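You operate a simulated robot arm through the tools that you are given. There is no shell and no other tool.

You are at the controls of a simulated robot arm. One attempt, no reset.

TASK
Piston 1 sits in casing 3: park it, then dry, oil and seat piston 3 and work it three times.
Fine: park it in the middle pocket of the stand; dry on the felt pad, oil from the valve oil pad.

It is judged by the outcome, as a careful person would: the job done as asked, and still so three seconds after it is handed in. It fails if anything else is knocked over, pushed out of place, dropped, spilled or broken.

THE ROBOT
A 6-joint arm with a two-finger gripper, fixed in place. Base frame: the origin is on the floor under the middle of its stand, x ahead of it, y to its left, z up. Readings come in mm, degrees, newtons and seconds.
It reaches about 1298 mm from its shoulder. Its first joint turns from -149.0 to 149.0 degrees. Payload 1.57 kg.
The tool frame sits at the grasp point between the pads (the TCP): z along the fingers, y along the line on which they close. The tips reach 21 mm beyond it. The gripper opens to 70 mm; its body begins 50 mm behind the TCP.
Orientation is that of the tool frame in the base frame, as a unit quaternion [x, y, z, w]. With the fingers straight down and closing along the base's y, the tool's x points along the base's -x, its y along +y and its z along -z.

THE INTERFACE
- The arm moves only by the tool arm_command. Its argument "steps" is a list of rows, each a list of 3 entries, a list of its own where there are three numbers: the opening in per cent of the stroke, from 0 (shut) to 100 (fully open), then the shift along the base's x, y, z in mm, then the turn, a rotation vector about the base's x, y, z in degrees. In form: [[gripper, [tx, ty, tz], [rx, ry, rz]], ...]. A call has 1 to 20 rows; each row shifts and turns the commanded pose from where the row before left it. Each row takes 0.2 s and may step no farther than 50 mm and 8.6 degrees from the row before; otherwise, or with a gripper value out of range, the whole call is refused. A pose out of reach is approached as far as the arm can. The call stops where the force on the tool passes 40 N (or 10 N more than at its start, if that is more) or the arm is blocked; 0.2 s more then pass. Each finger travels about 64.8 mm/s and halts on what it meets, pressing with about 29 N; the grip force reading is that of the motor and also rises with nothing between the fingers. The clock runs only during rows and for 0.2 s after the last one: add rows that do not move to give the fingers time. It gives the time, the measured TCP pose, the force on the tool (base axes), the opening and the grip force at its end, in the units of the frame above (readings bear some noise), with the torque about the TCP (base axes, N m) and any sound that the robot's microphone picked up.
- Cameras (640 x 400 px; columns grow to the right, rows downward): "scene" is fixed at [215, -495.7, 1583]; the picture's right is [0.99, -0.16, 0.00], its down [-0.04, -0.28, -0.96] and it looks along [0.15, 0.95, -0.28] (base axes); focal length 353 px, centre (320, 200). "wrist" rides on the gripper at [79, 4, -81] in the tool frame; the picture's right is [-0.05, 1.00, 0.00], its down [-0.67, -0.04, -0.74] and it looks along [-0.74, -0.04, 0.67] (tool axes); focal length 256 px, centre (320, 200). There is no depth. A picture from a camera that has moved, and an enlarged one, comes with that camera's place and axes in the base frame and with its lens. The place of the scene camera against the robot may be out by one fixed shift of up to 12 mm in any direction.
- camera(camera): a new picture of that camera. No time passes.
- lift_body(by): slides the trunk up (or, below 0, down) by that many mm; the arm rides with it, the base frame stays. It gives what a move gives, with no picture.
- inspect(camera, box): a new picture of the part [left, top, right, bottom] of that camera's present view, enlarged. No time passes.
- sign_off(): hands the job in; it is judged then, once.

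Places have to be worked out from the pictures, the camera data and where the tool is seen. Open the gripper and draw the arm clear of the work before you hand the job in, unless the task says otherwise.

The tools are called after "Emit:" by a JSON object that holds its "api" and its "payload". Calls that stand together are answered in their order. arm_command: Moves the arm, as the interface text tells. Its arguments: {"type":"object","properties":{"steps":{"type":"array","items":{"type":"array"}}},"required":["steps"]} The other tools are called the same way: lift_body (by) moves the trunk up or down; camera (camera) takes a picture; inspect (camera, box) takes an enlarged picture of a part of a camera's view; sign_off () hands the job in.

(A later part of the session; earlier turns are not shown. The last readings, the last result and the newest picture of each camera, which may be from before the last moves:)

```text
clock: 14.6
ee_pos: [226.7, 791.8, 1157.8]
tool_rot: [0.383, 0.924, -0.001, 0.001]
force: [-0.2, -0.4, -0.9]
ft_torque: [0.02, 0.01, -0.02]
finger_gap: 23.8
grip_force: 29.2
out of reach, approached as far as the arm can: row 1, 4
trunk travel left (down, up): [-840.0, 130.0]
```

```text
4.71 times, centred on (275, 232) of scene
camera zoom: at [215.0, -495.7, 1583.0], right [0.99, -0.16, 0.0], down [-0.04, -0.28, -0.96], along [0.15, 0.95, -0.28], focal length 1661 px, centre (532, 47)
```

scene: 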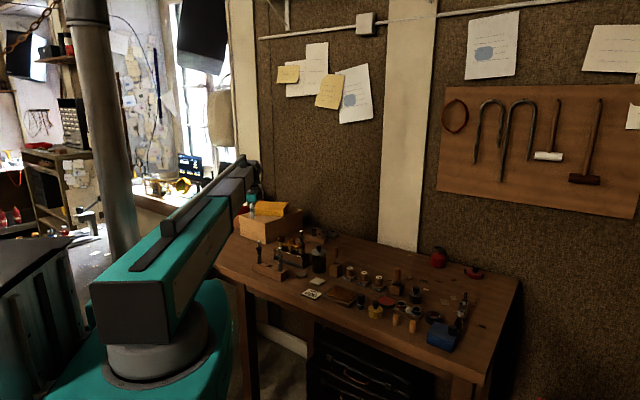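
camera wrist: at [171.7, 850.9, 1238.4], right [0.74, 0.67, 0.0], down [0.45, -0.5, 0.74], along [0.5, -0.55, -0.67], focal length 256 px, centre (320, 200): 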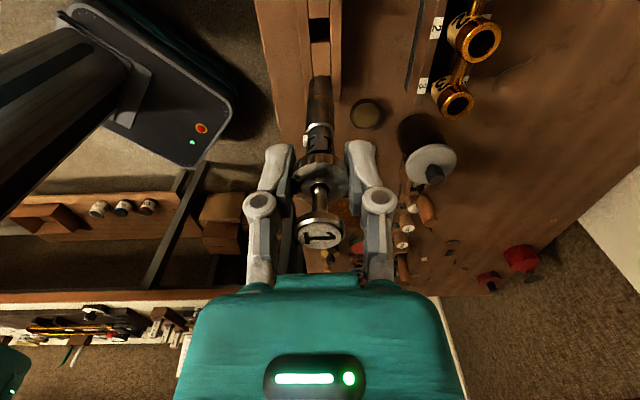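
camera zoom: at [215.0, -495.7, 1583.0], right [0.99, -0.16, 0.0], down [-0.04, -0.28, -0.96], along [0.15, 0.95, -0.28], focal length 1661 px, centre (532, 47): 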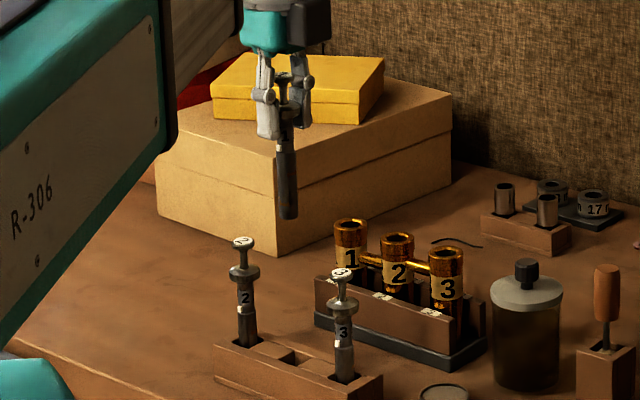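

The middle pocket sits right under the held piston (pocket centre about (224.3, 792.3), stand top about z 931). I'll lower 115 mm so the end stops about 15 mm above the pocket and check alignment.

Emit:
{"api": "lift_body", "payload": {"by": -115}}

Emit:
{"api": "camera", "payload": {"camera": "wrist"}}

Emit:
{"api": "inspect", "payload": {"camera": "wrist", "box": [260, 10, 380, 120]}}

Emit:
{"api": "inspect", "payload": {"camera": "scene", "box": [245, 215, 305, 275]}}

```text
clock: 16.1
ee_pos: [227.3, 791.8, 1043.5]
tool_rot: [0.383, 0.924, 0.0, 0.0]
force: [0.2, 0.0, -0.2]
ft_torque: [0.01, -0.02, 0.03]
finger_gap: 23.4
grip_force: 29.1
trunk travel left (down, up): [-725.0, 245.0]
```

```text
taken
camera wrist: at [171.8, 850.8, 1123.5], right [0.74, 0.67, 0.0], down [0.45, -0.5, 0.74], along [0.5, -0.55, -0.67], focal length 256 px, centre (320, 200)
```

wrist: 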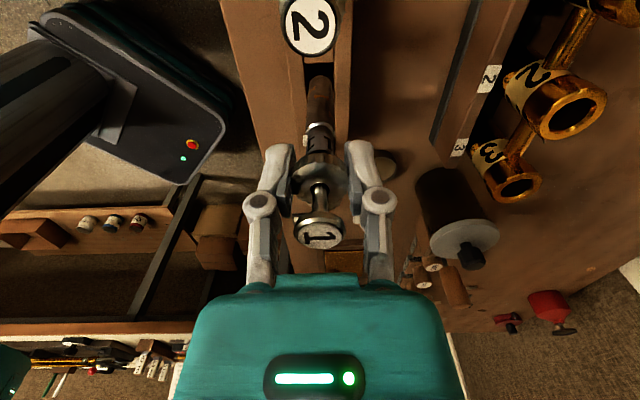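

```text
3.64 times, centred on (320, 65) of wrist
camera zoom: at [171.8, 850.8, 1123.5], right [0.74, 0.67, 0.0], down [0.45, -0.5, 0.74], along [0.5, -0.55, -0.67], focal length 931 px, centre (320, 691)
```

zoom: 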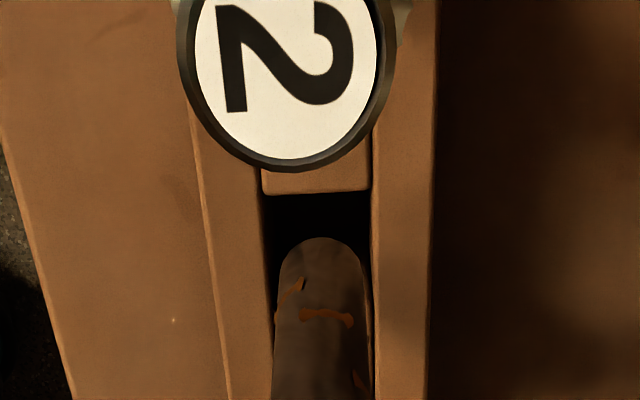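

```text
6.67 times, centred on (275, 245) of scene
camera zoom: at [215.0, -495.7, 1583.0], right [0.99, -0.16, 0.0], down [-0.04, -0.28, -0.96], along [0.15, 0.95, -0.28], focal length 2353 px, centre (620, -100)
```

zoom: 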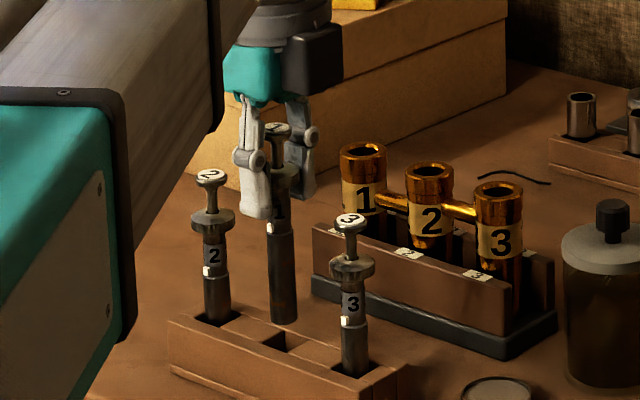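

Alignment is within about 0.8 mm of the pocket centre. I'll trim that and lower 40 mm into the pocket, watching the force.

Emit:
{"api": "arm_command", "payload": {"steps": [[20, [-0.5, -0.5, 0], [0, 0, 0]], [20, [0, 0, 0], [0, 0, 0]]]}}

Emit:
{"api": "lift_body", "payload": {"by": -40}}

Emit:
{"api": "inspect", "payload": {"camera": "scene", "box": [245, 215, 305, 275]}}

Emit:
{"api": "camera", "payload": {"camera": "wrist"}}

```text
clock: 16.7
ee_pos: [225.2, 790.6, 1043.4]
tool_rot: [0.383, 0.924, 0.0, 0.001]
force: [0.6, 0.2, -0.5]
ft_torque: [-0.01, -0.02, 0.01]
finger_gap: 23.7
grip_force: 29.0
trunk travel left (down, up): [-725.0, 245.0]
```

```text
clock: 17.5
ee_pos: [226.0, 789.8, 1003.7]
tool_rot: [0.383, 0.924, -0.001, 0.0]
force: [0.1, -1.0, -0.2]
ft_torque: [0.01, 0.02, 0.01]
finger_gap: 23.5
grip_force: 28.8
trunk travel left (down, up): [-685.0, 285.0]
```

```text
6.67 times, centred on (275, 245) of scene
camera zoom: at [215.0, -495.7, 1583.0], right [0.99, -0.16, 0.0], down [-0.04, -0.28, -0.96], along [0.15, 0.95, -0.28], focal length 2353 px, centre (620, -100)
```

zoom: 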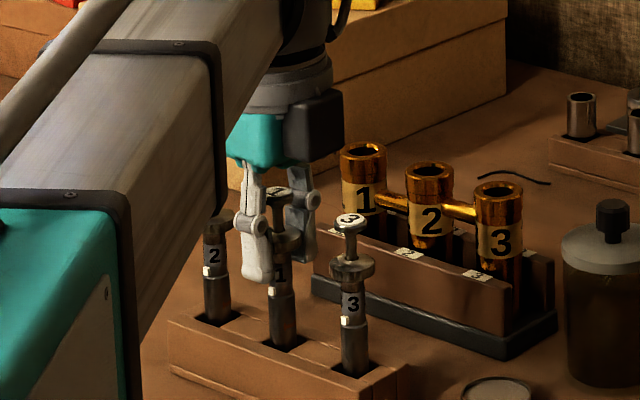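

```text
taken
camera wrist: at [171.0, 849.8, 1083.4], right [0.74, 0.67, 0.0], down [0.45, -0.5, 0.74], along [0.5, -0.55, -0.67], focal length 256 px, centre (320, 200)
```

wrist: 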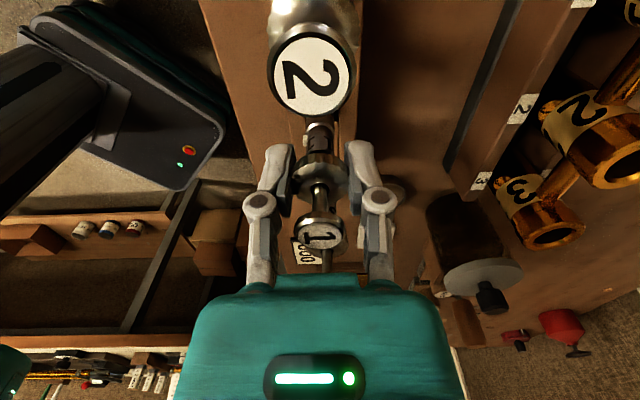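

Piston 1 is inside the middle pocket with no side load. I'll lower the last few mm in small steps until the reading shows it resting.

Emit:
{"api": "lift_body", "payload": {"by": -3}}

Emit:
{"api": "lift_body", "payload": {"by": -1.5}}

```text
clock: 18.1
ee_pos: [226.1, 791.4, 1002.1]
tool_rot: [0.383, 0.924, 0.0, 0.0]
force: [0.3, -0.4, 0.7]
ft_torque: [-0.03, 0.03, 0.03]
finger_gap: 23.7
grip_force: 28.7
trunk travel left (down, up): [-682.0, 288.0]
```

```text
clock: 18.6
ee_pos: [225.2, 789.7, 999.8]
tool_rot: [0.383, 0.924, 0.001, 0.0]
force: [-0.7, 1.9, 18.4]
ft_torque: [0.21, 0.05, 0.0]
finger_gap: 23.4
grip_force: 28.8
trunk travel left (down, up): [-680.0, 290.0]
```

Contact: 18 N up means the piston is bottomed in the pocket. I'll relieve 1 mm, then open the fingers.

Emit:
{"api": "lift_body", "payload": {"by": 0.8}}

Emit:
{"api": "arm_command", "payload": {"steps": [[45, [0, 0, 0], [0, 0, 0]], [60, [0, 0, 0], [0, 0, 0]], [80, [0, 0, 0], [0, 0, 0]], [80, [0, 0, 0], [0, 0, 0]]]}}

Emit:
{"api": "camera", "payload": {"camera": "wrist"}}

Emit:
{"api": "inspect", "payload": {"camera": "scene", "box": [245, 215, 305, 275]}}

```text
clock: 19.1
ee_pos: [225.2, 789.1, 1000.5]
tool_rot: [0.383, 0.924, -0.001, -0.001]
force: [-0.8, 1.1, 11.9]
ft_torque: [0.04, 0.12, 0.01]
finger_gap: 23.6
grip_force: 28.5
trunk travel left (down, up): [-681.0, 289.0]
```

```text
clock: 20.1
ee_pos: [226.1, 791.5, 999.4]
tool_rot: [0.383, 0.924, 0.0, 0.001]
force: [-0.6, 0.8, 0.1]
ft_torque: [0.04, 0.01, -0.01]
finger_gap: 56.0
grip_force: 0.0
trunk travel left (down, up): [-681.0, 289.0]
```

```text
taken
camera wrist: at [171.0, 849.9, 1079.7], right [0.74, 0.67, 0.0], down [0.45, -0.5, 0.74], along [0.5, -0.55, -0.67], focal length 256 px, centre (320, 200)
```

wrist: 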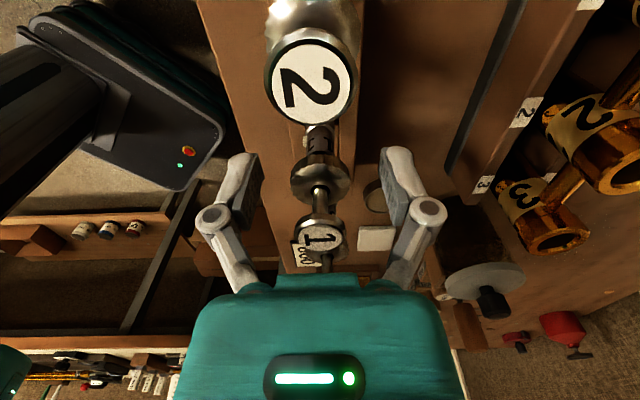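

```text
6.67 times, centred on (275, 245) of scene
camera zoom: at [215.0, -495.7, 1583.0], right [0.99, -0.16, 0.0], down [-0.04, -0.28, -0.96], along [0.15, 0.95, -0.28], focal length 2353 px, centre (620, -100)
```

zoom: 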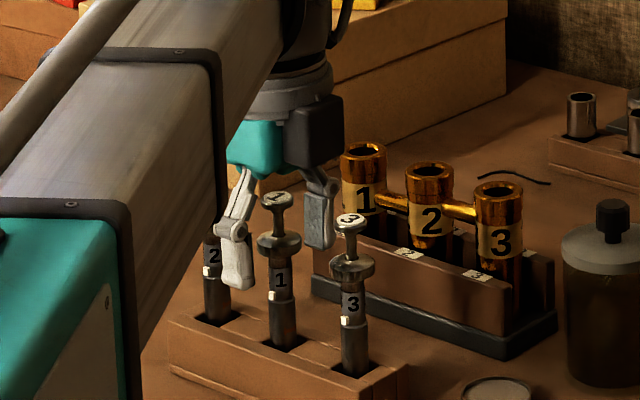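

Piston 1 stands upright in the middle pocket and is released. I'll rise 75 mm straight up and then move along the row to above piston 3.

Emit:
{"api": "lift_body", "payload": {"by": 75}}

Emit:
{"api": "arm_command", "payload": {"steps": [[100, [20, -20, 0], [0, 0, 0]], [100, [20, -20, 0], [0, 0, 0]], [100, [0, 0, 0], [0, 0, 0]], [100, [0, 0, 0], [0, 0, 0]]]}}

Emit:
{"api": "camera", "payload": {"camera": "wrist"}}

Emit:
{"api": "inspect", "payload": {"camera": "wrist", "box": [270, 70, 370, 195]}}

```text
clock: 21.2
ee_pos: [224.5, 791.6, 1073.1]
tool_rot: [0.382, 0.924, 0.0, 0.0]
force: [-1.2, -1.0, 0.3]
ft_torque: [0.0, 0.0, 0.02]
finger_gap: 56.0
grip_force: 0.0
trunk travel left (down, up): [-756.0, 214.0]
```

```text
clock: 22.2
ee_pos: [267.5, 751.3, 1074.4]
tool_rot: [0.382, 0.924, 0.0, 0.0]
force: [0.9, -0.4, -0.3]
ft_torque: [-0.01, -0.03, -0.01]
finger_gap: 70.1
grip_force: 0.0
out of reach, approached as far as the arm can: row 2
trunk travel left (down, up): [-756.0, 214.0]
```

```text
taken
camera wrist: at [211.9, 809.6, 1154.7], right [0.74, 0.67, 0.0], down [0.45, -0.5, 0.75], along [0.5, -0.55, -0.67], focal length 256 px, centre (320, 200)
```

wrist: 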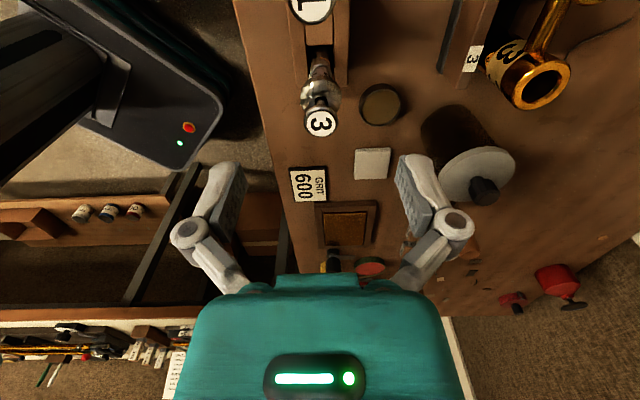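

```text
3.20 times, centred on (320, 132) of wrist
camera zoom: at [211.9, 809.6, 1154.7], right [0.74, 0.67, 0.0], down [0.45, -0.5, 0.75], along [0.5, -0.55, -0.67], focal length 819 px, centre (320, 416)
```

zoom: 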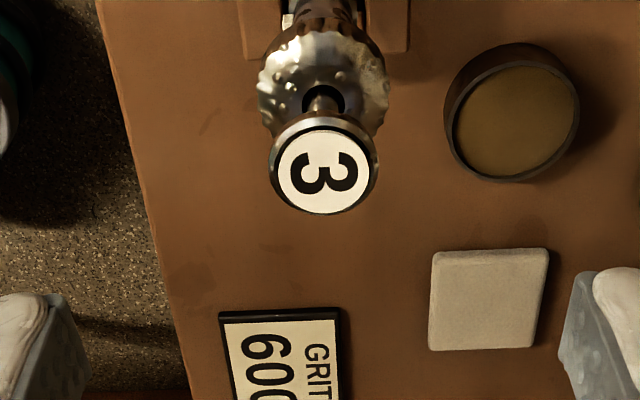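

Piston 3 (wet with droplets) is centred under the tool within about 0.5 mm. I refined the felt pad centre to about (401.3, 697, top 903) and the tin centre to about (347.2, 752.6, rim 907). I'll lower 75 mm to grip piston 3's cap.

Emit:
{"api": "lift_body", "payload": {"by": -75}}

Emit:
{"api": "inspect", "payload": {"camera": "wrist", "box": [220, 60, 420, 260]}}

```text
clock: 23.3
ee_pos: [266.7, 750.1, 999.7]
tool_rot: [0.382, 0.924, 0.0, 0.0]
force: [-1.1, 0.1, 0.8]
ft_torque: [-0.03, -0.01, 0.05]
finger_gap: 70.2
grip_force: 0.0
trunk travel left (down, up): [-681.0, 289.0]
```

```text
2.00 times, centred on (320, 160) of wrist
camera zoom: at [211.8, 809.5, 1079.8], right [0.74, 0.67, 0.0], down [0.45, -0.5, 0.74], along [0.5, -0.55, -0.67], focal length 512 px, centre (320, 280)
```

zoom: 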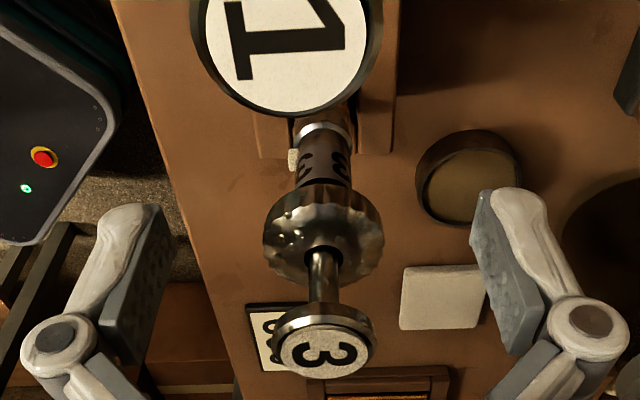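

The cap of piston 3 lies centred between the pads at the same relative height as before. I'll close on it.

Emit:
{"api": "arm_command", "payload": {"steps": [[60, [0, 0, 0], [0, 0, 0]], [45, [0, 0, 0], [0, 0, 0]], [25, [0, 0, 0], [0, 0, 0]], [20, [0, 0, 0], [0, 0, 0]], [20, [0, 0, 0], [0, 0, 0]]]}}

Emit:
{"api": "inspect", "payload": {"camera": "wrist", "box": [220, 60, 420, 260]}}

```text
clock: 24.5
ee_pos: [267.2, 749.5, 999.5]
tool_rot: [0.382, 0.924, 0.0, 0.0]
force: [-0.7, -0.2, 1.9]
ft_torque: [0.06, 0.01, -0.02]
finger_gap: 23.6
grip_force: 29.5
trunk travel left (down, up): [-681.0, 289.0]
```

```text
2.00 times, centred on (320, 160) of wrist
camera zoom: at [211.9, 809.5, 1079.8], right [0.74, 0.67, 0.0], down [0.45, -0.5, 0.74], along [0.5, -0.55, -0.67], focal length 512 px, centre (320, 280)
```

zoom: 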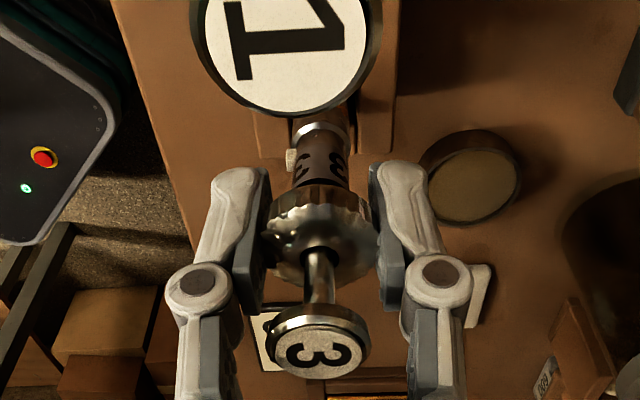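

Piston 3 is held. I'll lift it 60 mm straight out of its pocket (bottom to about 962) and check it.

Emit:
{"api": "lift_body", "payload": {"by": 60}}

Emit:
{"api": "camera", "payload": {"camera": "wrist"}}

Emit:
{"api": "inspect", "payload": {"camera": "scene", "box": [250, 205, 350, 285]}}

Emit:
{"api": "inspect", "payload": {"camera": "wrist", "box": [270, 60, 370, 260]}}

```text
clock: 25.5
ee_pos: [266.3, 750.1, 1059.9]
tool_rot: [0.382, 0.924, 0.001, 0.001]
force: [1.0, -0.1, 0.2]
ft_torque: [0.0, 0.04, -0.03]
finger_gap: 23.8
grip_force: 28.1
trunk travel left (down, up): [-741.0, 229.0]
```

```text
taken
camera wrist: at [211.9, 809.8, 1139.6], right [0.74, 0.67, 0.0], down [0.45, -0.5, 0.75], along [0.5, -0.55, -0.67], focal length 256 px, centre (320, 200)
```

wrist: 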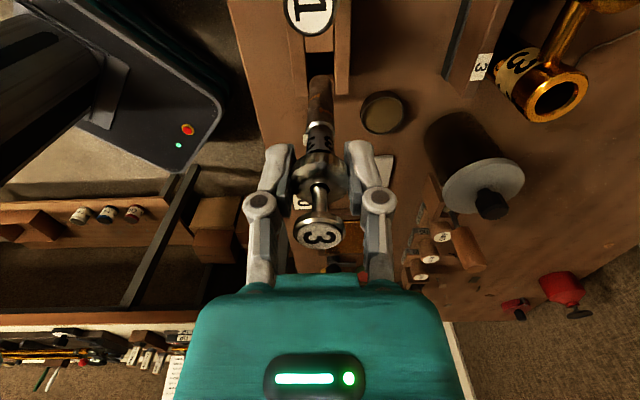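

```text
5.00 times, centred on (300, 245) of scene
camera zoom: at [215.0, -495.7, 1583.0], right [0.99, -0.16, 0.0], down [-0.04, -0.28, -0.96], along [0.15, 0.95, -0.28], focal length 1765 px, centre (420, -25)
```

zoom: 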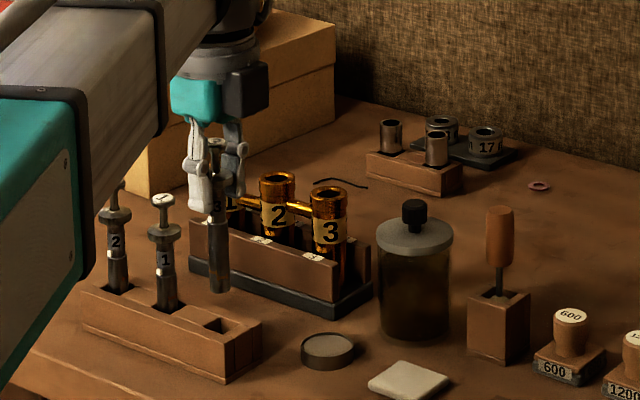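

```text
2.00 times, centred on (320, 160) of wrist
camera zoom: at [211.9, 809.8, 1139.6], right [0.74, 0.67, 0.0], down [0.45, -0.5, 0.75], along [0.5, -0.55, -0.67], focal length 512 px, centre (320, 280)
```

zoom: 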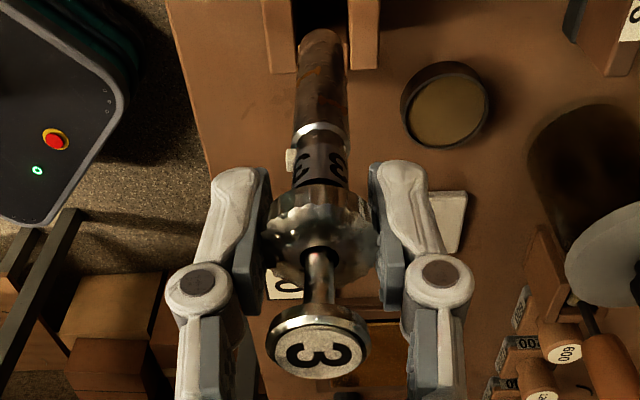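

Now I carry piston 3 to just above the felt pad, aiming slightly to the front of its centre to stay clear of the upright handle behind it.

Emit:
{"api": "arm_command", "payload": {"steps": [[20, [33.3, -14.3, 0], [0, 0, 0]], [20, [33.3, -14.3, 0], [0, 0, 0]], [20, [33.3, -14.3, 0], [0, 0, 0]], [20, [33.4, -14.2, 0], [0, 0, 0]], [20, [0, 0, 0], [0, 0, 0]], [20, [0, 0, 0], [0, 0, 0]]]}}

Emit:
{"api": "camera", "payload": {"camera": "wrist"}}

Emit:
{"api": "inspect", "payload": {"camera": "wrist", "box": [250, 0, 410, 120]}}

Emit:
{"api": "inspect", "payload": {"camera": "scene", "box": [270, 195, 370, 285]}}

```text
clock: 26.9
ee_pos: [402.1, 695.0, 1059.2]
tool_rot: [0.383, 0.924, 0.0, 0.0]
force: [-0.6, 0.0, -0.5]
ft_torque: [-0.01, 0.0, 0.02]
finger_gap: 23.7
grip_force: 29.0
trunk travel left (down, up): [-741.0, 229.0]
```

```text
taken
camera wrist: at [346.7, 753.1, 1139.7], right [0.74, 0.67, 0.0], down [0.45, -0.5, 0.75], along [0.5, -0.55, -0.67], focal length 256 px, centre (320, 200)
```

wrist: 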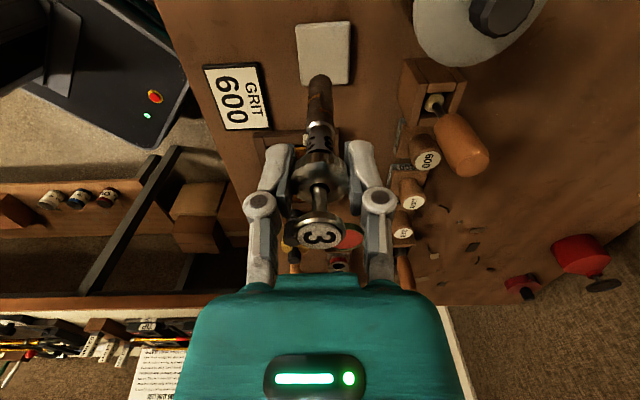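

```text
3.33 times, centred on (330, 60) of wrist
camera zoom: at [346.7, 753.1, 1139.7], right [0.74, 0.67, 0.0], down [0.45, -0.5, 0.75], along [0.5, -0.55, -0.67], focal length 853 px, centre (287, 667)
```

zoom: 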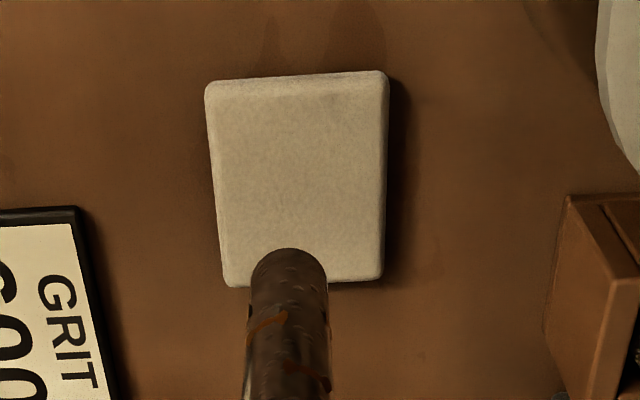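

```text
4.44 times, centred on (320, 240) of scene
camera zoom: at [215.0, -495.7, 1583.0], right [0.99, -0.16, 0.0], down [-0.04, -0.28, -0.96], along [0.15, 0.95, -0.28], focal length 1568 px, centre (320, 22)
```

zoom: 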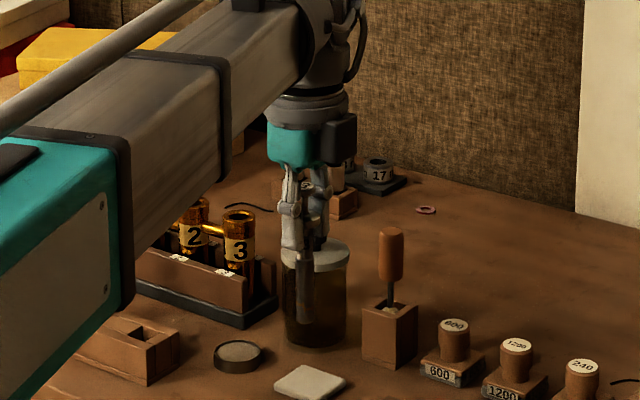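

The piston axis falls on the middle of the felt pad; the handle and jar are about 90 mm away. I'll lower 55 mm, then creep down to a light contact.

Emit:
{"api": "lift_body", "payload": {"by": -55}}

Emit:
{"api": "lift_body", "payload": {"by": -2}}

Emit:
{"api": "lift_body", "payload": {"by": -1}}

Emit:
{"api": "inspect", "payload": {"camera": "scene", "box": [290, 220, 350, 285]}}

```text
clock: 27.9
ee_pos: [402.0, 693.1, 1004.3]
tool_rot: [0.383, 0.924, 0.0, 0.0]
force: [0.2, 0.1, -0.3]
ft_torque: [0.01, 0.03, 0.03]
finger_gap: 23.5
grip_force: 29.4
trunk travel left (down, up): [-686.0, 284.0]
```

```text
clock: 28.4
ee_pos: [401.5, 694.7, 1003.3]
tool_rot: [0.382, 0.924, 0.0, -0.001]
force: [-0.5, -0.4, 0.1]
ft_torque: [-0.01, 0.02, 0.02]
finger_gap: 23.5
grip_force: 29.3
trunk travel left (down, up): [-684.0, 286.0]
```

```text
clock: 28.9
ee_pos: [403.2, 694.6, 1001.7]
tool_rot: [0.382, 0.924, 0.0, 0.0]
force: [1.0, 0.8, 0.7]
ft_torque: [0.03, -0.02, -0.01]
finger_gap: 23.8
grip_force: 29.2
trunk travel left (down, up): [-683.0, 287.0]
```

```text
6.15 times, centred on (320, 252) of scene
camera zoom: at [215.0, -495.7, 1583.0], right [0.99, -0.16, 0.0], down [-0.04, -0.28, -0.96], along [0.15, 0.95, -0.28], focal length 2172 px, centre (320, -123)
```

zoom: 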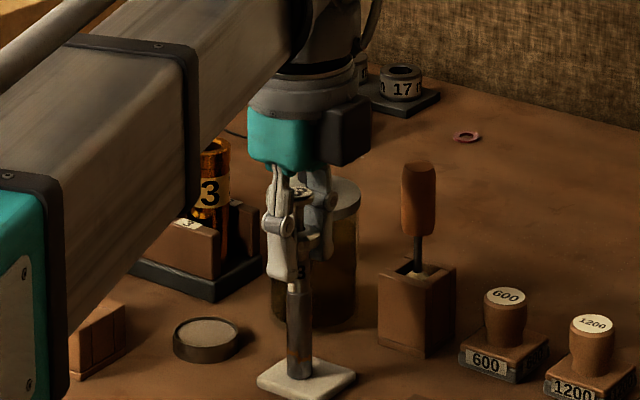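

No clear contact force yet (0.7 N). I'll go down in 1 mm steps.

Emit:
{"api": "lift_body", "payload": {"by": -1}}

Emit:
{"api": "lift_body", "payload": {"by": -1}}

```text
clock: 29.4
ee_pos: [401.5, 692.1, 1001.1]
tool_rot: [0.382, 0.924, 0.0, 0.0]
force: [1.7, 2.2, 15.8]
ft_torque: [0.23, -0.05, -0.01]
finger_gap: 23.4
grip_force: 29.5
trunk travel left (down, up): [-682.0, 288.0]
```

```text
clock: 29.9
ee_pos: [400.7, 693.3, 1001.6]
tool_rot: [0.382, 0.924, 0.001, 0.0]
force: [-0.3, 2.9, 23.4]
ft_torque: [0.17, 0.06, 0.01]
finger_gap: 23.7
grip_force: 29.6
trunk travel left (down, up): [-681.0, 289.0]
```

Firm contact at 23 N, so I'll back off to a light press of a few newtons before wiping so the pad isn't dragged.

Emit:
{"api": "lift_body", "payload": {"by": 1.5}}

Emit:
{"api": "inspect", "payload": {"camera": "wrist", "box": [250, 20, 410, 160]}}

```text
clock: 30.4
ee_pos: [400.6, 692.6, 1002.4]
tool_rot: [0.383, 0.924, 0.001, 0.0]
force: [-1.2, -0.9, 4.9]
ft_torque: [-0.16, 0.17, 0.01]
finger_gap: 23.6
grip_force: 28.9
trunk travel left (down, up): [-682.0, 288.0]
```

```text
2.86 times, centred on (330, 90) of wrist
camera zoom: at [346.2, 752.4, 1081.3], right [0.74, 0.67, 0.0], down [0.45, -0.5, 0.75], along [0.5, -0.55, -0.67], focal length 731 px, centre (291, 514)
```

zoom: 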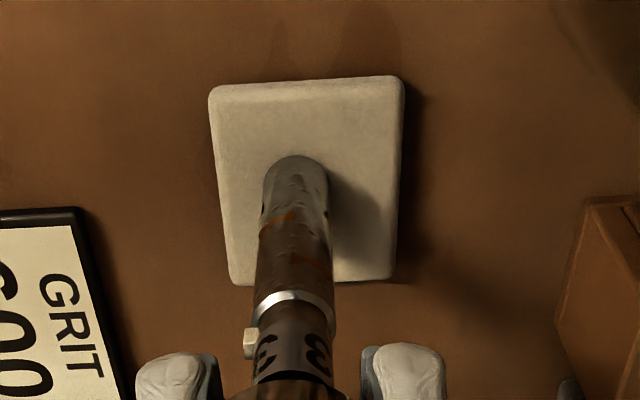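

A light 5 N press on the pad. I'll wipe back and forth a few millimetres in both directions within the pad.

Emit:
{"api": "arm_command", "payload": {"steps": [[20, [2.8, -2.8, 0], [0, 0, 0]], [20, [2.8, -2.8, 0], [0, 0, 0]], [20, [-2.8, 2.8, 0], [0, 0, 0]], [20, [-2.8, 2.8, 0], [0, 0, 0]], [20, [-2.8, 2.8, 0], [0, 0, 0]], [20, [-2.8, 2.8, 0], [0, 0, 0]], [20, [2.8, -2.8, 0], [0, 0, 0]], [20, [2.8, -2.8, 0], [0, 0, 0]], [20, [2.8, 2.8, 0], [0, 0, 0]], [20, [2.8, 2.8, 0], [0, 0, 0]], [20, [-2.8, -2.8, 0], [0, 0, 0]], [20, [-2.8, -2.8, 0], [0, 0, 0]], [20, [0, 0, 0], [0, 0, 0]]]}}

Emit:
{"api": "inspect", "payload": {"camera": "wrist", "box": [250, 20, 410, 160]}}

Emit:
{"api": "inspect", "payload": {"camera": "scene", "box": [300, 235, 340, 285]}}

```text
clock: 33.2
ee_pos: [401.6, 693.0, 1001.2]
tool_rot: [0.383, 0.924, 0.001, 0.0]
force: [1.3, 1.9, 5.8]
ft_torque: [0.22, -0.09, -0.05]
finger_gap: 23.6
grip_force: 28.8
trunk travel left (down, up): [-682.0, 288.0]
```

```text
2.86 times, centred on (330, 90) of wrist
camera zoom: at [346.0, 753.2, 1081.4], right [0.74, 0.67, 0.0], down [0.45, -0.5, 0.74], along [0.5, -0.55, -0.67], focal length 731 px, centre (291, 514)
```

zoom: 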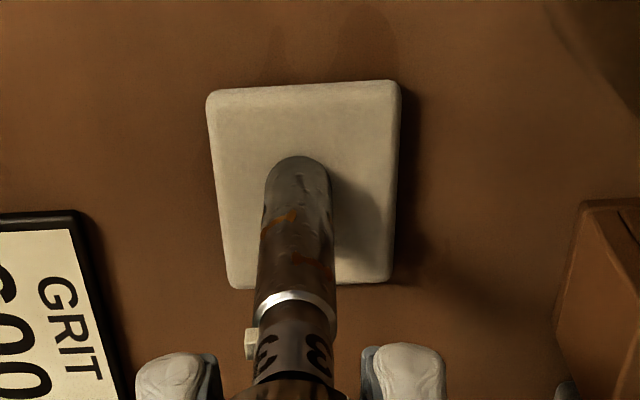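

```text
8.00 times, centred on (320, 260) of scene
camera zoom: at [215.0, -495.7, 1583.0], right [0.99, -0.16, 0.0], down [-0.04, -0.28, -0.96], along [0.15, 0.95, -0.28], focal length 2823 px, centre (320, -280)
```

zoom: 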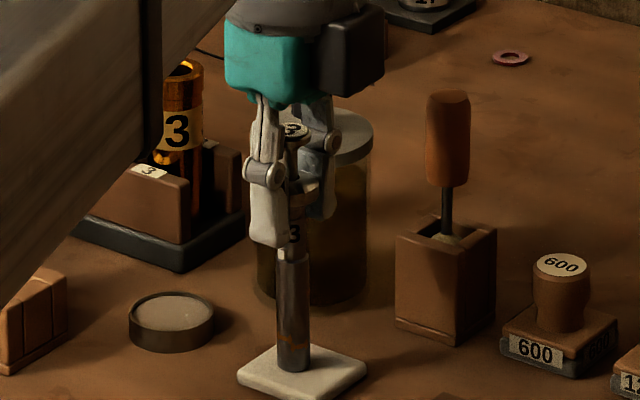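

The pad hasn't moved. I'll zoom in on the piston body to see whether the droplets are gone.

Emit:
{"api": "inspect", "payload": {"camera": "wrist", "box": [295, 65, 345, 125]}}

Emit:
{"api": "inspect", "payload": {"camera": "wrist", "box": [280, 110, 360, 190]}}

Emit:
{"api": "inspect", "payload": {"camera": "scene", "box": [309, 258, 325, 284]}}

```text
6.67 times, centred on (320, 95) of wrist
camera zoom: at [346.0, 753.2, 1081.4], right [0.74, 0.67, 0.0], down [0.45, -0.5, 0.74], along [0.5, -0.55, -0.67], focal length 1707 px, centre (320, 900)
```

zoom: 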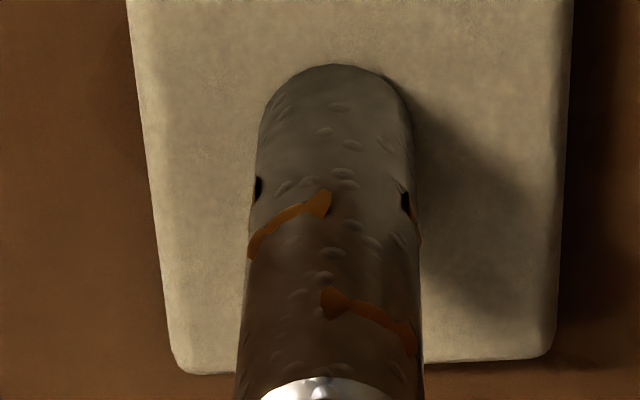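

```text
5.00 times, centred on (320, 150) of wrist
camera zoom: at [346.0, 753.2, 1081.4], right [0.74, 0.67, 0.0], down [0.45, -0.5, 0.74], along [0.5, -0.55, -0.67], focal length 1280 px, centre (320, 450)
```

zoom: 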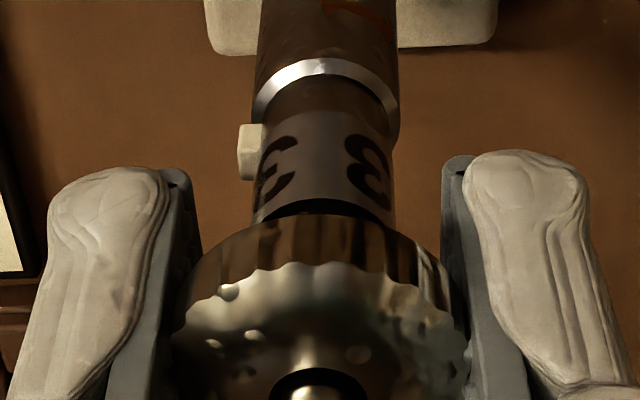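

```text
15.38 times, centred on (317, 271) of scene
camera zoom: at [215.0, -495.7, 1583.0], right [0.99, -0.16, 0.0], down [-0.04, -0.28, -0.96], along [0.15, 0.95, -0.28], focal length 5430 px, centre (366, -892)
```

zoom: 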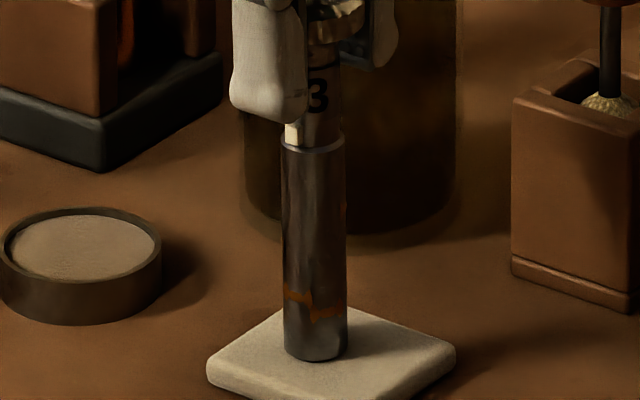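

The beads on the body still show, so I'll wipe longer: more strokes plus a twist each way about the piston's axis (returning to the same yaw), at the same light pressure.

Emit:
{"api": "arm_command", "payload": {"steps": [[20, [3.5, -3.5, 0], [0, 0, 8]], [20, [2.5, -2.5, 0], [0, 0, 8]], [20, [-3, 3, 0], [0, 0, 8]], [20, [-3, 3, 0], [0, 0, 0]], [20, [-3, 3, 0], [0, 0, -8]], [20, [-3, 3, 0], [0, 0, -8]], [20, [3, -3, 0], [0, 0, -8]], [20, [3, -3, 0], [0, 0, -8]], [20, [3, 3, 0], [0, 0, -8]], [20, [3, 3, 0], [0, 0, -8]], [20, [-3, -3, 0], [0, 0, 8]], [20, [-3, -3, 0], [0, 0, 8]], [20, [-2, -2, 0], [0, 0, 8]], [20, [2, 2, 0], [0, 0, 0]], [20, [3, -3, 0], [0, 0, 0]], [20, [3, -3, 0], [0, 0, 0]], [20, [-3, 3, 0], [0, 0, 0]], [20, [-3, 3, 0], [0, 0, 0]], [20, [0, 0, 0], [0, 0, 0]]]}}

Emit:
{"api": "inspect", "payload": {"camera": "wrist", "box": [250, 20, 410, 160]}}

Emit:
{"api": "inspect", "payload": {"camera": "wrist", "box": [295, 65, 345, 125]}}

```text
clock: 37.2
ee_pos: [400.3, 694.4, 1001.6]
tool_rot: [0.382, 0.924, 0.0, 0.0]
force: [0.3, -0.2, 1.5]
ft_torque: [-0.11, -0.06, 0.01]
finger_gap: 23.6
grip_force: 29.1
trunk travel left (down, up): [-682.0, 288.0]
```

```text
2.86 times, centred on (330, 90) of wrist
camera zoom: at [345.7, 754.2, 1081.3], right [0.74, 0.67, 0.0], down [0.45, -0.5, 0.74], along [0.5, -0.55, -0.67], focal length 731 px, centre (291, 514)
```

zoom: 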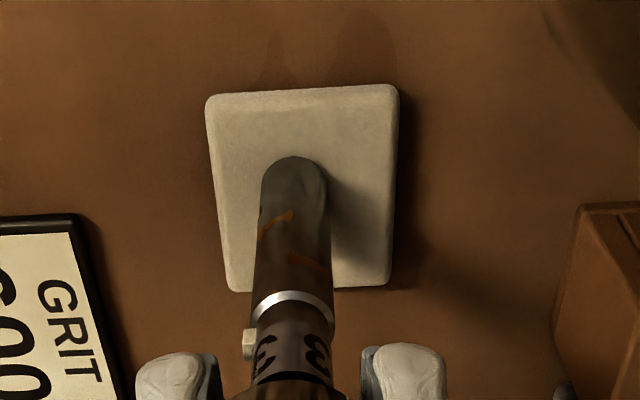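

```text
6.67 times, centred on (320, 95) of wrist
camera zoom: at [345.7, 754.2, 1081.3], right [0.74, 0.67, 0.0], down [0.45, -0.5, 0.74], along [0.5, -0.55, -0.67], focal length 1707 px, centre (320, 900)
```

zoom: 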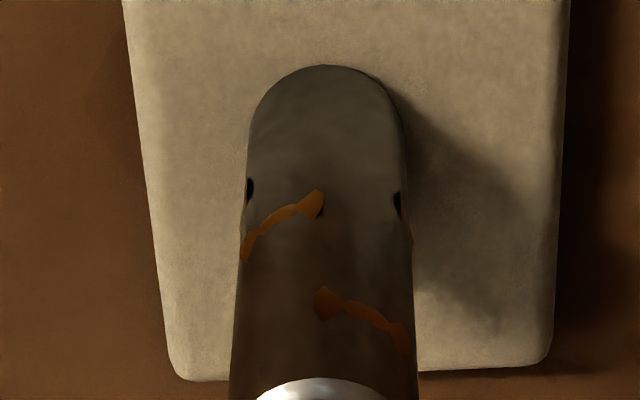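

The beads are gone and the body is matte, so piston 3 is dry and the felt pad hasn't shifted. I'll lift 40 mm and move to above the round tin's pad.

Emit:
{"api": "lift_body", "payload": {"by": 40}}

Emit:
{"api": "arm_command", "payload": {"steps": [[20, [-17.2, 19, 0], [0, 0, 0]], [20, [-17.2, 19, 0], [0, 0, 0]], [20, [-17.3, 18.9, 0], [0, 0, 0]], [20, [0, 0, 0], [0, 0, 0]], [20, [0, 0, 0], [0, 0, 0]]]}}

Emit:
{"api": "camera", "payload": {"camera": "wrist"}}

Emit:
{"api": "inspect", "payload": {"camera": "wrist", "box": [250, 0, 390, 120]}}

Emit:
{"api": "inspect", "payload": {"camera": "scene", "box": [270, 215, 340, 285]}}

```text
clock: 38.1
ee_pos: [401.3, 695.3, 1040.4]
tool_rot: [0.382, 0.924, -0.001, 0.0]
force: [1.2, 0.1, -1.1]
ft_torque: [-0.02, -0.02, -0.03]
finger_gap: 23.6
grip_force: 29.1
trunk travel left (down, up): [-722.0, 248.0]
```

```text
clock: 39.3
ee_pos: [349.1, 751.8, 1040.7]
tool_rot: [0.382, 0.924, 0.0, 0.0]
force: [0.5, 0.5, -0.1]
ft_torque: [0.03, 0.01, 0.01]
finger_gap: 23.5
grip_force: 28.6
trunk travel left (down, up): [-722.0, 248.0]
```

```text
taken
camera wrist: at [294.5, 810.6, 1121.2], right [0.74, 0.67, 0.0], down [0.45, -0.5, 0.74], along [0.5, -0.55, -0.67], focal length 256 px, centre (320, 200)
```

wrist: 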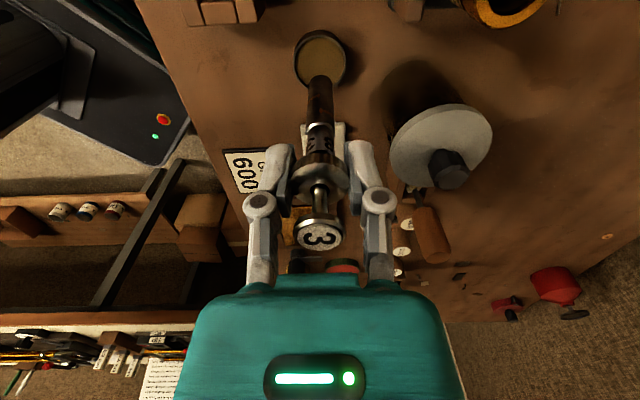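

```text
3.33 times, centred on (320, 60) of wrist
camera zoom: at [294.5, 810.6, 1121.2], right [0.74, 0.67, 0.0], down [0.45, -0.5, 0.74], along [0.5, -0.55, -0.67], focal length 853 px, centre (320, 667)
```

zoom: 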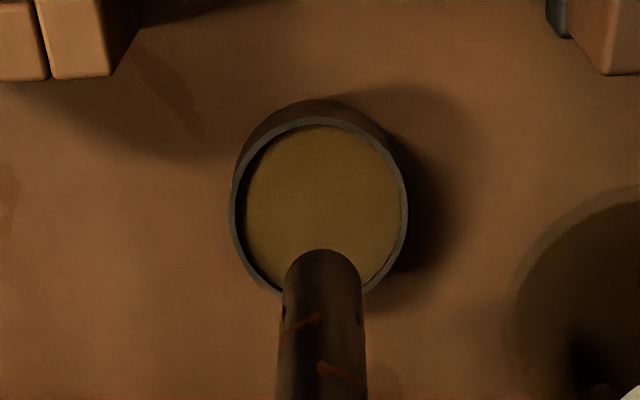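

```text
5.71 times, centred on (305, 250) of scene
camera zoom: at [215.0, -495.7, 1583.0], right [0.99, -0.16, 0.0], down [-0.04, -0.28, -0.96], along [0.15, 0.95, -0.28], focal length 2017 px, centre (406, -86)
```

zoom: 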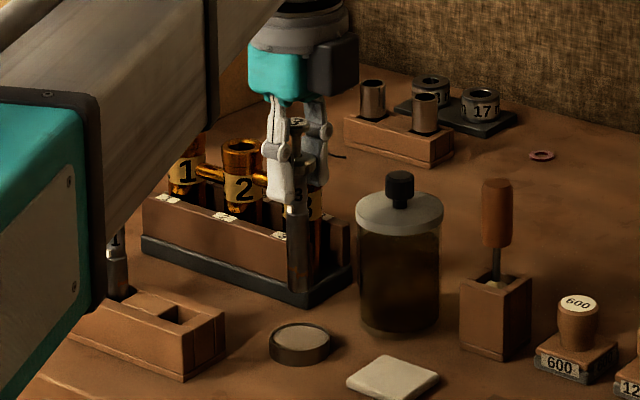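

The contact point is within 2 mm of the tin's centre, with a 37 mm opening for a 16 mm piston. I'll trim it, lower 34 mm, then creep down.

Emit:
{"api": "arm_command", "payload": {"steps": [[20, [-1.2, 1.6, 0], [0, 0, 0]], [20, [0, 0, 0], [0, 0, 0]]]}}

Emit:
{"api": "lift_body", "payload": {"by": -34}}

Emit:
{"api": "lift_body", "payload": {"by": -2}}

Emit:
{"api": "inspect", "payload": {"camera": "wrist", "box": [250, 20, 390, 140]}}

```text
clock: 39.9
ee_pos: [347.0, 753.9, 1041.8]
tool_rot: [0.382, 0.924, 0.0, 0.0]
force: [-0.3, 0.6, -0.2]
ft_torque: [0.0, -0.02, 0.01]
finger_gap: 23.9
grip_force: 29.8
trunk travel left (down, up): [-722.0, 248.0]
```

```text
clock: 40.6
ee_pos: [347.3, 753.6, 1007.5]
tool_rot: [0.382, 0.924, 0.0, 0.0]
force: [-0.4, 0.3, -0.2]
ft_torque: [-0.02, -0.01, -0.01]
finger_gap: 23.7
grip_force: 28.9
trunk travel left (down, up): [-688.0, 282.0]
```

```text
clock: 41.2
ee_pos: [347.2, 754.5, 1005.0]
tool_rot: [0.383, 0.924, 0.001, 0.0]
force: [-0.3, -0.8, -0.1]
ft_torque: [-0.01, -0.01, 0.01]
finger_gap: 23.6
grip_force: 29.3
trunk travel left (down, up): [-686.0, 284.0]
```

```text
3.33 times, centred on (320, 80) of wrist
camera zoom: at [292.7, 812.9, 1085.2], right [0.74, 0.67, 0.0], down [0.45, -0.5, 0.74], along [0.5, -0.55, -0.67], focal length 853 px, centre (320, 600)
```

zoom: 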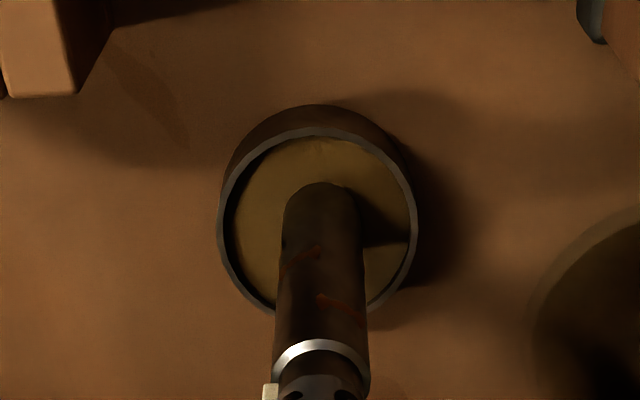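

The piston end is inside the tin, just above the pad, with no load yet. I'll continue in 1 mm steps to contact.

Emit:
{"api": "lift_body", "payload": {"by": -1}}

Emit:
{"api": "lift_body", "payload": {"by": -1}}

```text
clock: 41.7
ee_pos: [347.9, 752.4, 1004.7]
tool_rot: [0.382, 0.924, 0.0, 0.0]
force: [0.3, -1.1, 0.4]
ft_torque: [-0.01, 0.01, -0.05]
finger_gap: 23.5
grip_force: 29.3
trunk travel left (down, up): [-685.0, 285.0]
```

```text
clock: 42.2
ee_pos: [347.3, 753.1, 1003.1]
tool_rot: [0.383, 0.924, 0.0, 0.0]
force: [0.4, 0.5, 1.0]
ft_torque: [0.03, 0.0, -0.05]
finger_gap: 23.5
grip_force: 28.9
trunk travel left (down, up): [-684.0, 286.0]
```

Emit:
{"api": "lift_body", "payload": {"by": -1}}

Emit:
{"api": "lift_body", "payload": {"by": -1}}

```text
clock: 42.7
ee_pos: [347.5, 755.0, 1003.4]
tool_rot: [0.383, 0.924, 0.001, 0.001]
force: [0.6, 1.7, 14.5]
ft_torque: [0.23, -0.05, 0.02]
finger_gap: 23.8
grip_force: 29.2
trunk travel left (down, up): [-683.0, 287.0]
```

```text
clock: 43.2
ee_pos: [346.3, 752.1, 1002.3]
tool_rot: [0.382, 0.924, 0.001, 0.001]
force: [-0.7, 1.8, 24.8]
ft_torque: [0.2, 0.1, 0.0]
finger_gap: 23.4
grip_force: 29.7
trunk travel left (down, up): [-682.0, 288.0]
```

In contact with the oil pad (25 N), so I'll ease off to a light press and work the end gently with small strokes and twists inside the tin.

Emit:
{"api": "lift_body", "payload": {"by": 1.5}}

Emit:
{"api": "arm_command", "payload": {"steps": [[20, [2, -2, 0], [0, 0, 8]], [20, [1.5, -1.5, 0], [0, 0, 8]], [20, [-2, 2, 0], [0, 0, 8]], [20, [-1.5, 1.5, 0], [0, 0, 0]], [20, [-2, 2, 0], [0, 0, -8]], [20, [-1.5, 1.5, 0], [0, 0, -8]], [20, [2, -2, 0], [0, 0, -8]], [20, [1.5, -1.5, 0], [0, 0, -8]], [20, [2, 2, 0], [0, 0, -8]], [20, [1.5, 1.5, 0], [0, 0, -8]], [20, [-2, -2, 0], [0, 0, 8]], [20, [-1.5, -1.5, 0], [0, 0, 8]], [20, [-2, -2, 0], [0, 0, 8]], [20, [2, 2, 0], [0, 0, 0]], [20, [2, -2, 0], [0, 0, 0]], [20, [-2, 2, 0], [0, 0, 0]], [20, [0, 0, 0], [0, 0, 0]]]}}

Emit:
{"api": "inspect", "payload": {"camera": "wrist", "box": [250, 20, 390, 140]}}

Emit:
{"api": "inspect", "payload": {"camera": "wrist", "box": [295, 65, 345, 125]}}

```text
clock: 43.7
ee_pos: [347.0, 753.3, 1003.4]
tool_rot: [0.382, 0.924, 0.0, 0.0]
force: [-1.2, -1.1, 5.2]
ft_torque: [-0.15, 0.16, -0.01]
finger_gap: 23.5
grip_force: 29.4
trunk travel left (down, up): [-684.0, 286.0]
```

```text
clock: 47.3
ee_pos: [347.9, 754.2, 1002.9]
tool_rot: [0.383, 0.924, 0.0, 0.0]
force: [0.1, -0.4, 0.4]
ft_torque: [-0.04, -0.05, 0.01]
finger_gap: 23.4
grip_force: 29.4
trunk travel left (down, up): [-684.0, 286.0]
```

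```text
3.33 times, centred on (320, 80) of wrist
camera zoom: at [292.9, 813.2, 1082.8], right [0.74, 0.67, 0.0], down [0.45, -0.5, 0.75], along [0.5, -0.55, -0.67], focal length 853 px, centre (320, 600)
```

zoom: 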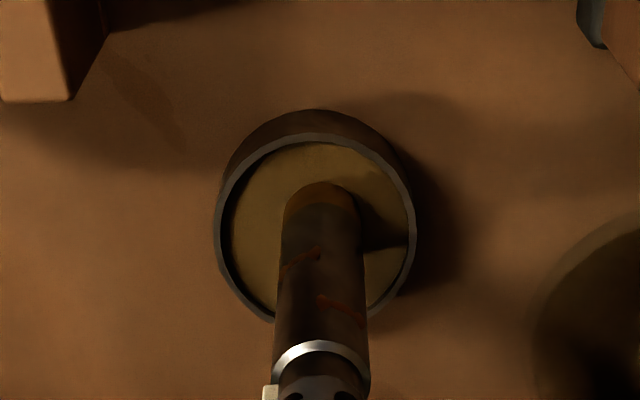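

```text
6.67 times, centred on (320, 95) of wrist
camera zoom: at [292.9, 813.2, 1082.8], right [0.74, 0.67, 0.0], down [0.45, -0.5, 0.75], along [0.5, -0.55, -0.67], focal length 1707 px, centre (320, 900)
```

zoom: 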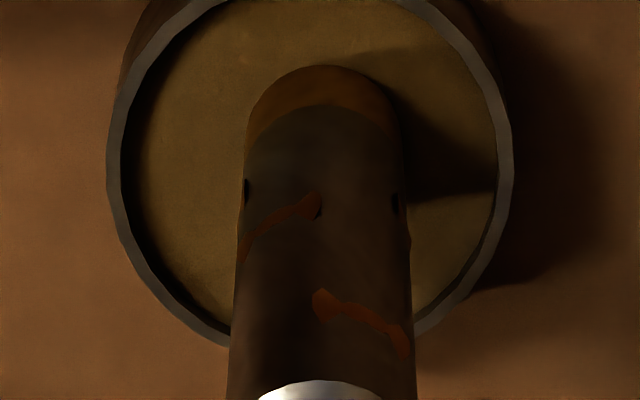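

An amber oil film now shows on the piston's lower end, confirming this is the oil pad. I'll press lightly once more to see whether the coat builds further.

Emit:
{"api": "lift_body", "payload": {"by": -0.8}}

Emit:
{"api": "arm_command", "payload": {"steps": [[20, [1.5, -1.5, 0], [0, 0, 6]], [20, [-1.5, 1.5, 0], [0, 0, 6]], [20, [-1.5, 1.5, 0], [0, 0, -6]], [20, [1.5, -1.5, 0], [0, 0, -6]], [20, [1.5, 1.5, 0], [0, 0, -6]], [20, [-1.5, -1.5, 0], [0, 0, 6]], [20, [0, 0, 0], [0, 0, 0]]]}}

Emit:
{"api": "inspect", "payload": {"camera": "wrist", "box": [295, 65, 345, 125]}}

Emit:
{"api": "inspect", "payload": {"camera": "scene", "box": [285, 235, 325, 275]}}

```text
clock: 47.8
ee_pos: [348.2, 753.7, 1002.8]
tool_rot: [0.383, 0.924, 0.002, 0.0]
force: [2.6, 2.3, 12.6]
ft_torque: [0.12, -0.11, 0.0]
finger_gap: 23.5
grip_force: 29.2
trunk travel left (down, up): [-683.0, 287.0]
```

```text
clock: 49.4
ee_pos: [347.5, 753.2, 1002.6]
tool_rot: [0.383, 0.924, 0.001, 0.001]
force: [0.7, 3.5, 10.7]
ft_torque: [0.27, -0.02, -0.02]
finger_gap: 23.6
grip_force: 29.3
trunk travel left (down, up): [-683.0, 287.0]
```

```text
6.67 times, centred on (320, 95) of wrist
camera zoom: at [291.9, 813.2, 1082.5], right [0.74, 0.67, 0.0], down [0.45, -0.5, 0.74], along [0.5, -0.55, -0.67], focal length 1707 px, centre (320, 900)
```

zoom: 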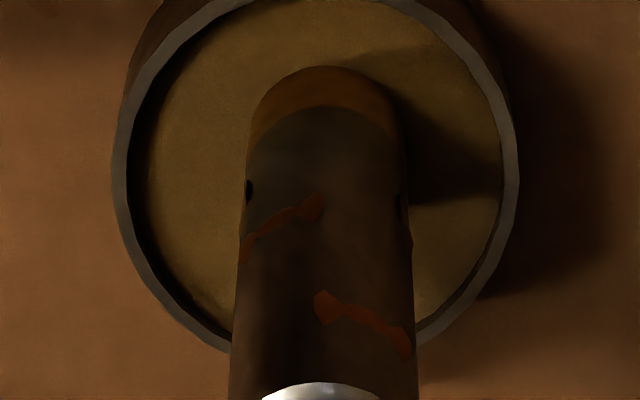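

```text
10.00 times, centred on (305, 255) of scene
camera zoom: at [215.0, -495.7, 1583.0], right [0.99, -0.16, 0.0], down [-0.04, -0.28, -0.96], along [0.15, 0.95, -0.28], focal length 3529 px, centre (470, -350)
```

zoom: 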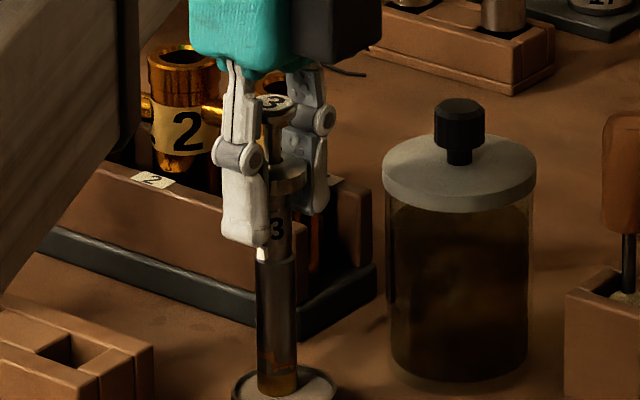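

The oil coat is unchanged and complete, and the tin hasn't moved. I'll lift 115 mm so the end clears the casing rims, then move over casing 3.

Emit:
{"api": "lift_body", "payload": {"by": 115}}

Emit:
{"api": "arm_command", "payload": {"steps": [[20, [5, 31, 0], [0, 0, 0]], [20, [5, 31, 0], [0, 0, 0]], [20, [4.8, 31.1, 0], [0, 0, 0]], [20, [0, 0, 0], [0, 0, 0]], [20, [0, 0, 0], [0, 0, 0]]]}}

Emit:
{"api": "camera", "payload": {"camera": "wrist"}}

Emit:
{"api": "inspect", "payload": {"camera": "wrist", "box": [270, 10, 370, 135]}}

Emit:
{"api": "inspect", "payload": {"camera": "scene", "box": [265, 190, 335, 260]}}

```text
clock: 50.9
ee_pos: [346.4, 755.3, 1116.9]
tool_rot: [0.383, 0.924, 0.0, 0.0]
force: [1.0, 0.0, -1.6]
ft_torque: [0.03, -0.01, 0.02]
finger_gap: 23.7
grip_force: 28.6
trunk travel left (down, up): [-798.0, 172.0]
```

```text
clock: 52.1
ee_pos: [360.2, 847.5, 1117.6]
tool_rot: [0.383, 0.924, -0.001, 0.0]
force: [1.0, -0.2, -0.6]
ft_torque: [0.02, -0.02, 0.01]
finger_gap: 23.5
grip_force: 28.5
trunk travel left (down, up): [-798.0, 172.0]
```

```text
taken
camera wrist: at [305.4, 906.7, 1196.9], right [0.74, 0.67, 0.0], down [0.45, -0.5, 0.74], along [0.5, -0.55, -0.67], focal length 256 px, centre (320, 200)
```

wrist: 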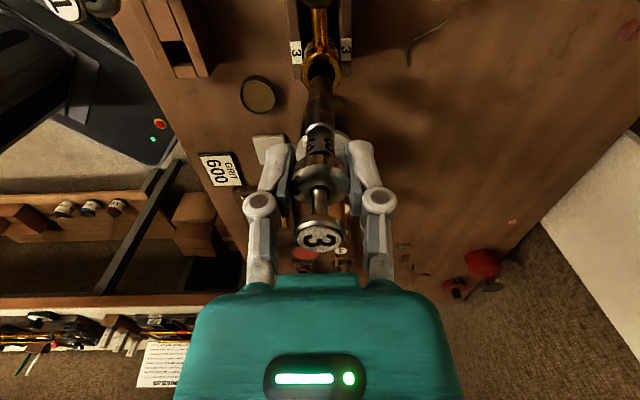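

```text
3.20 times, centred on (320, 72) of wrist
camera zoom: at [305.4, 906.7, 1196.9], right [0.74, 0.67, 0.0], down [0.45, -0.5, 0.74], along [0.5, -0.55, -0.67], focal length 819 px, centre (320, 608)
```

zoom: 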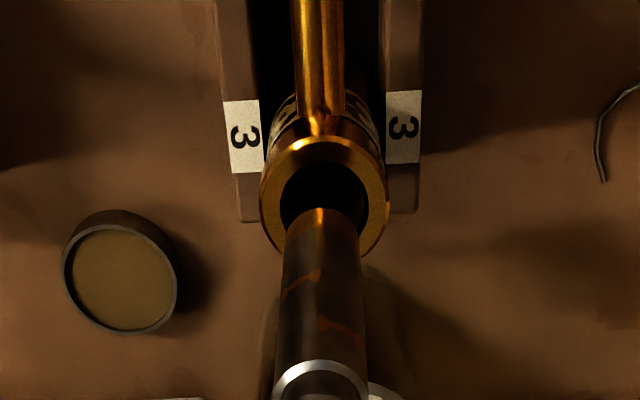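

```text
5.71 times, centred on (300, 225) of scene
camera zoom: at [215.0, -495.7, 1583.0], right [0.99, -0.16, 0.0], down [-0.04, -0.28, -0.96], along [0.15, 0.95, -0.28], focal length 2017 px, centre (434, 57)
```

zoom: 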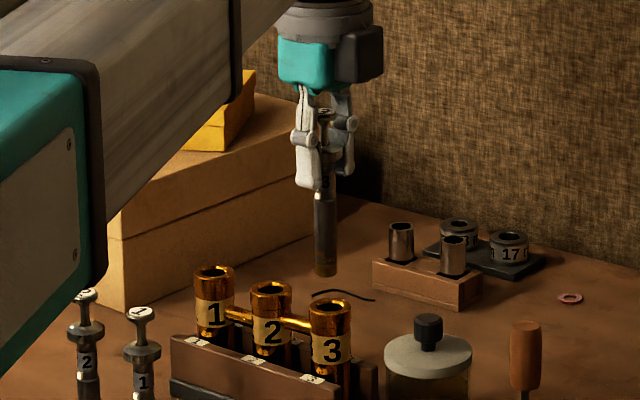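

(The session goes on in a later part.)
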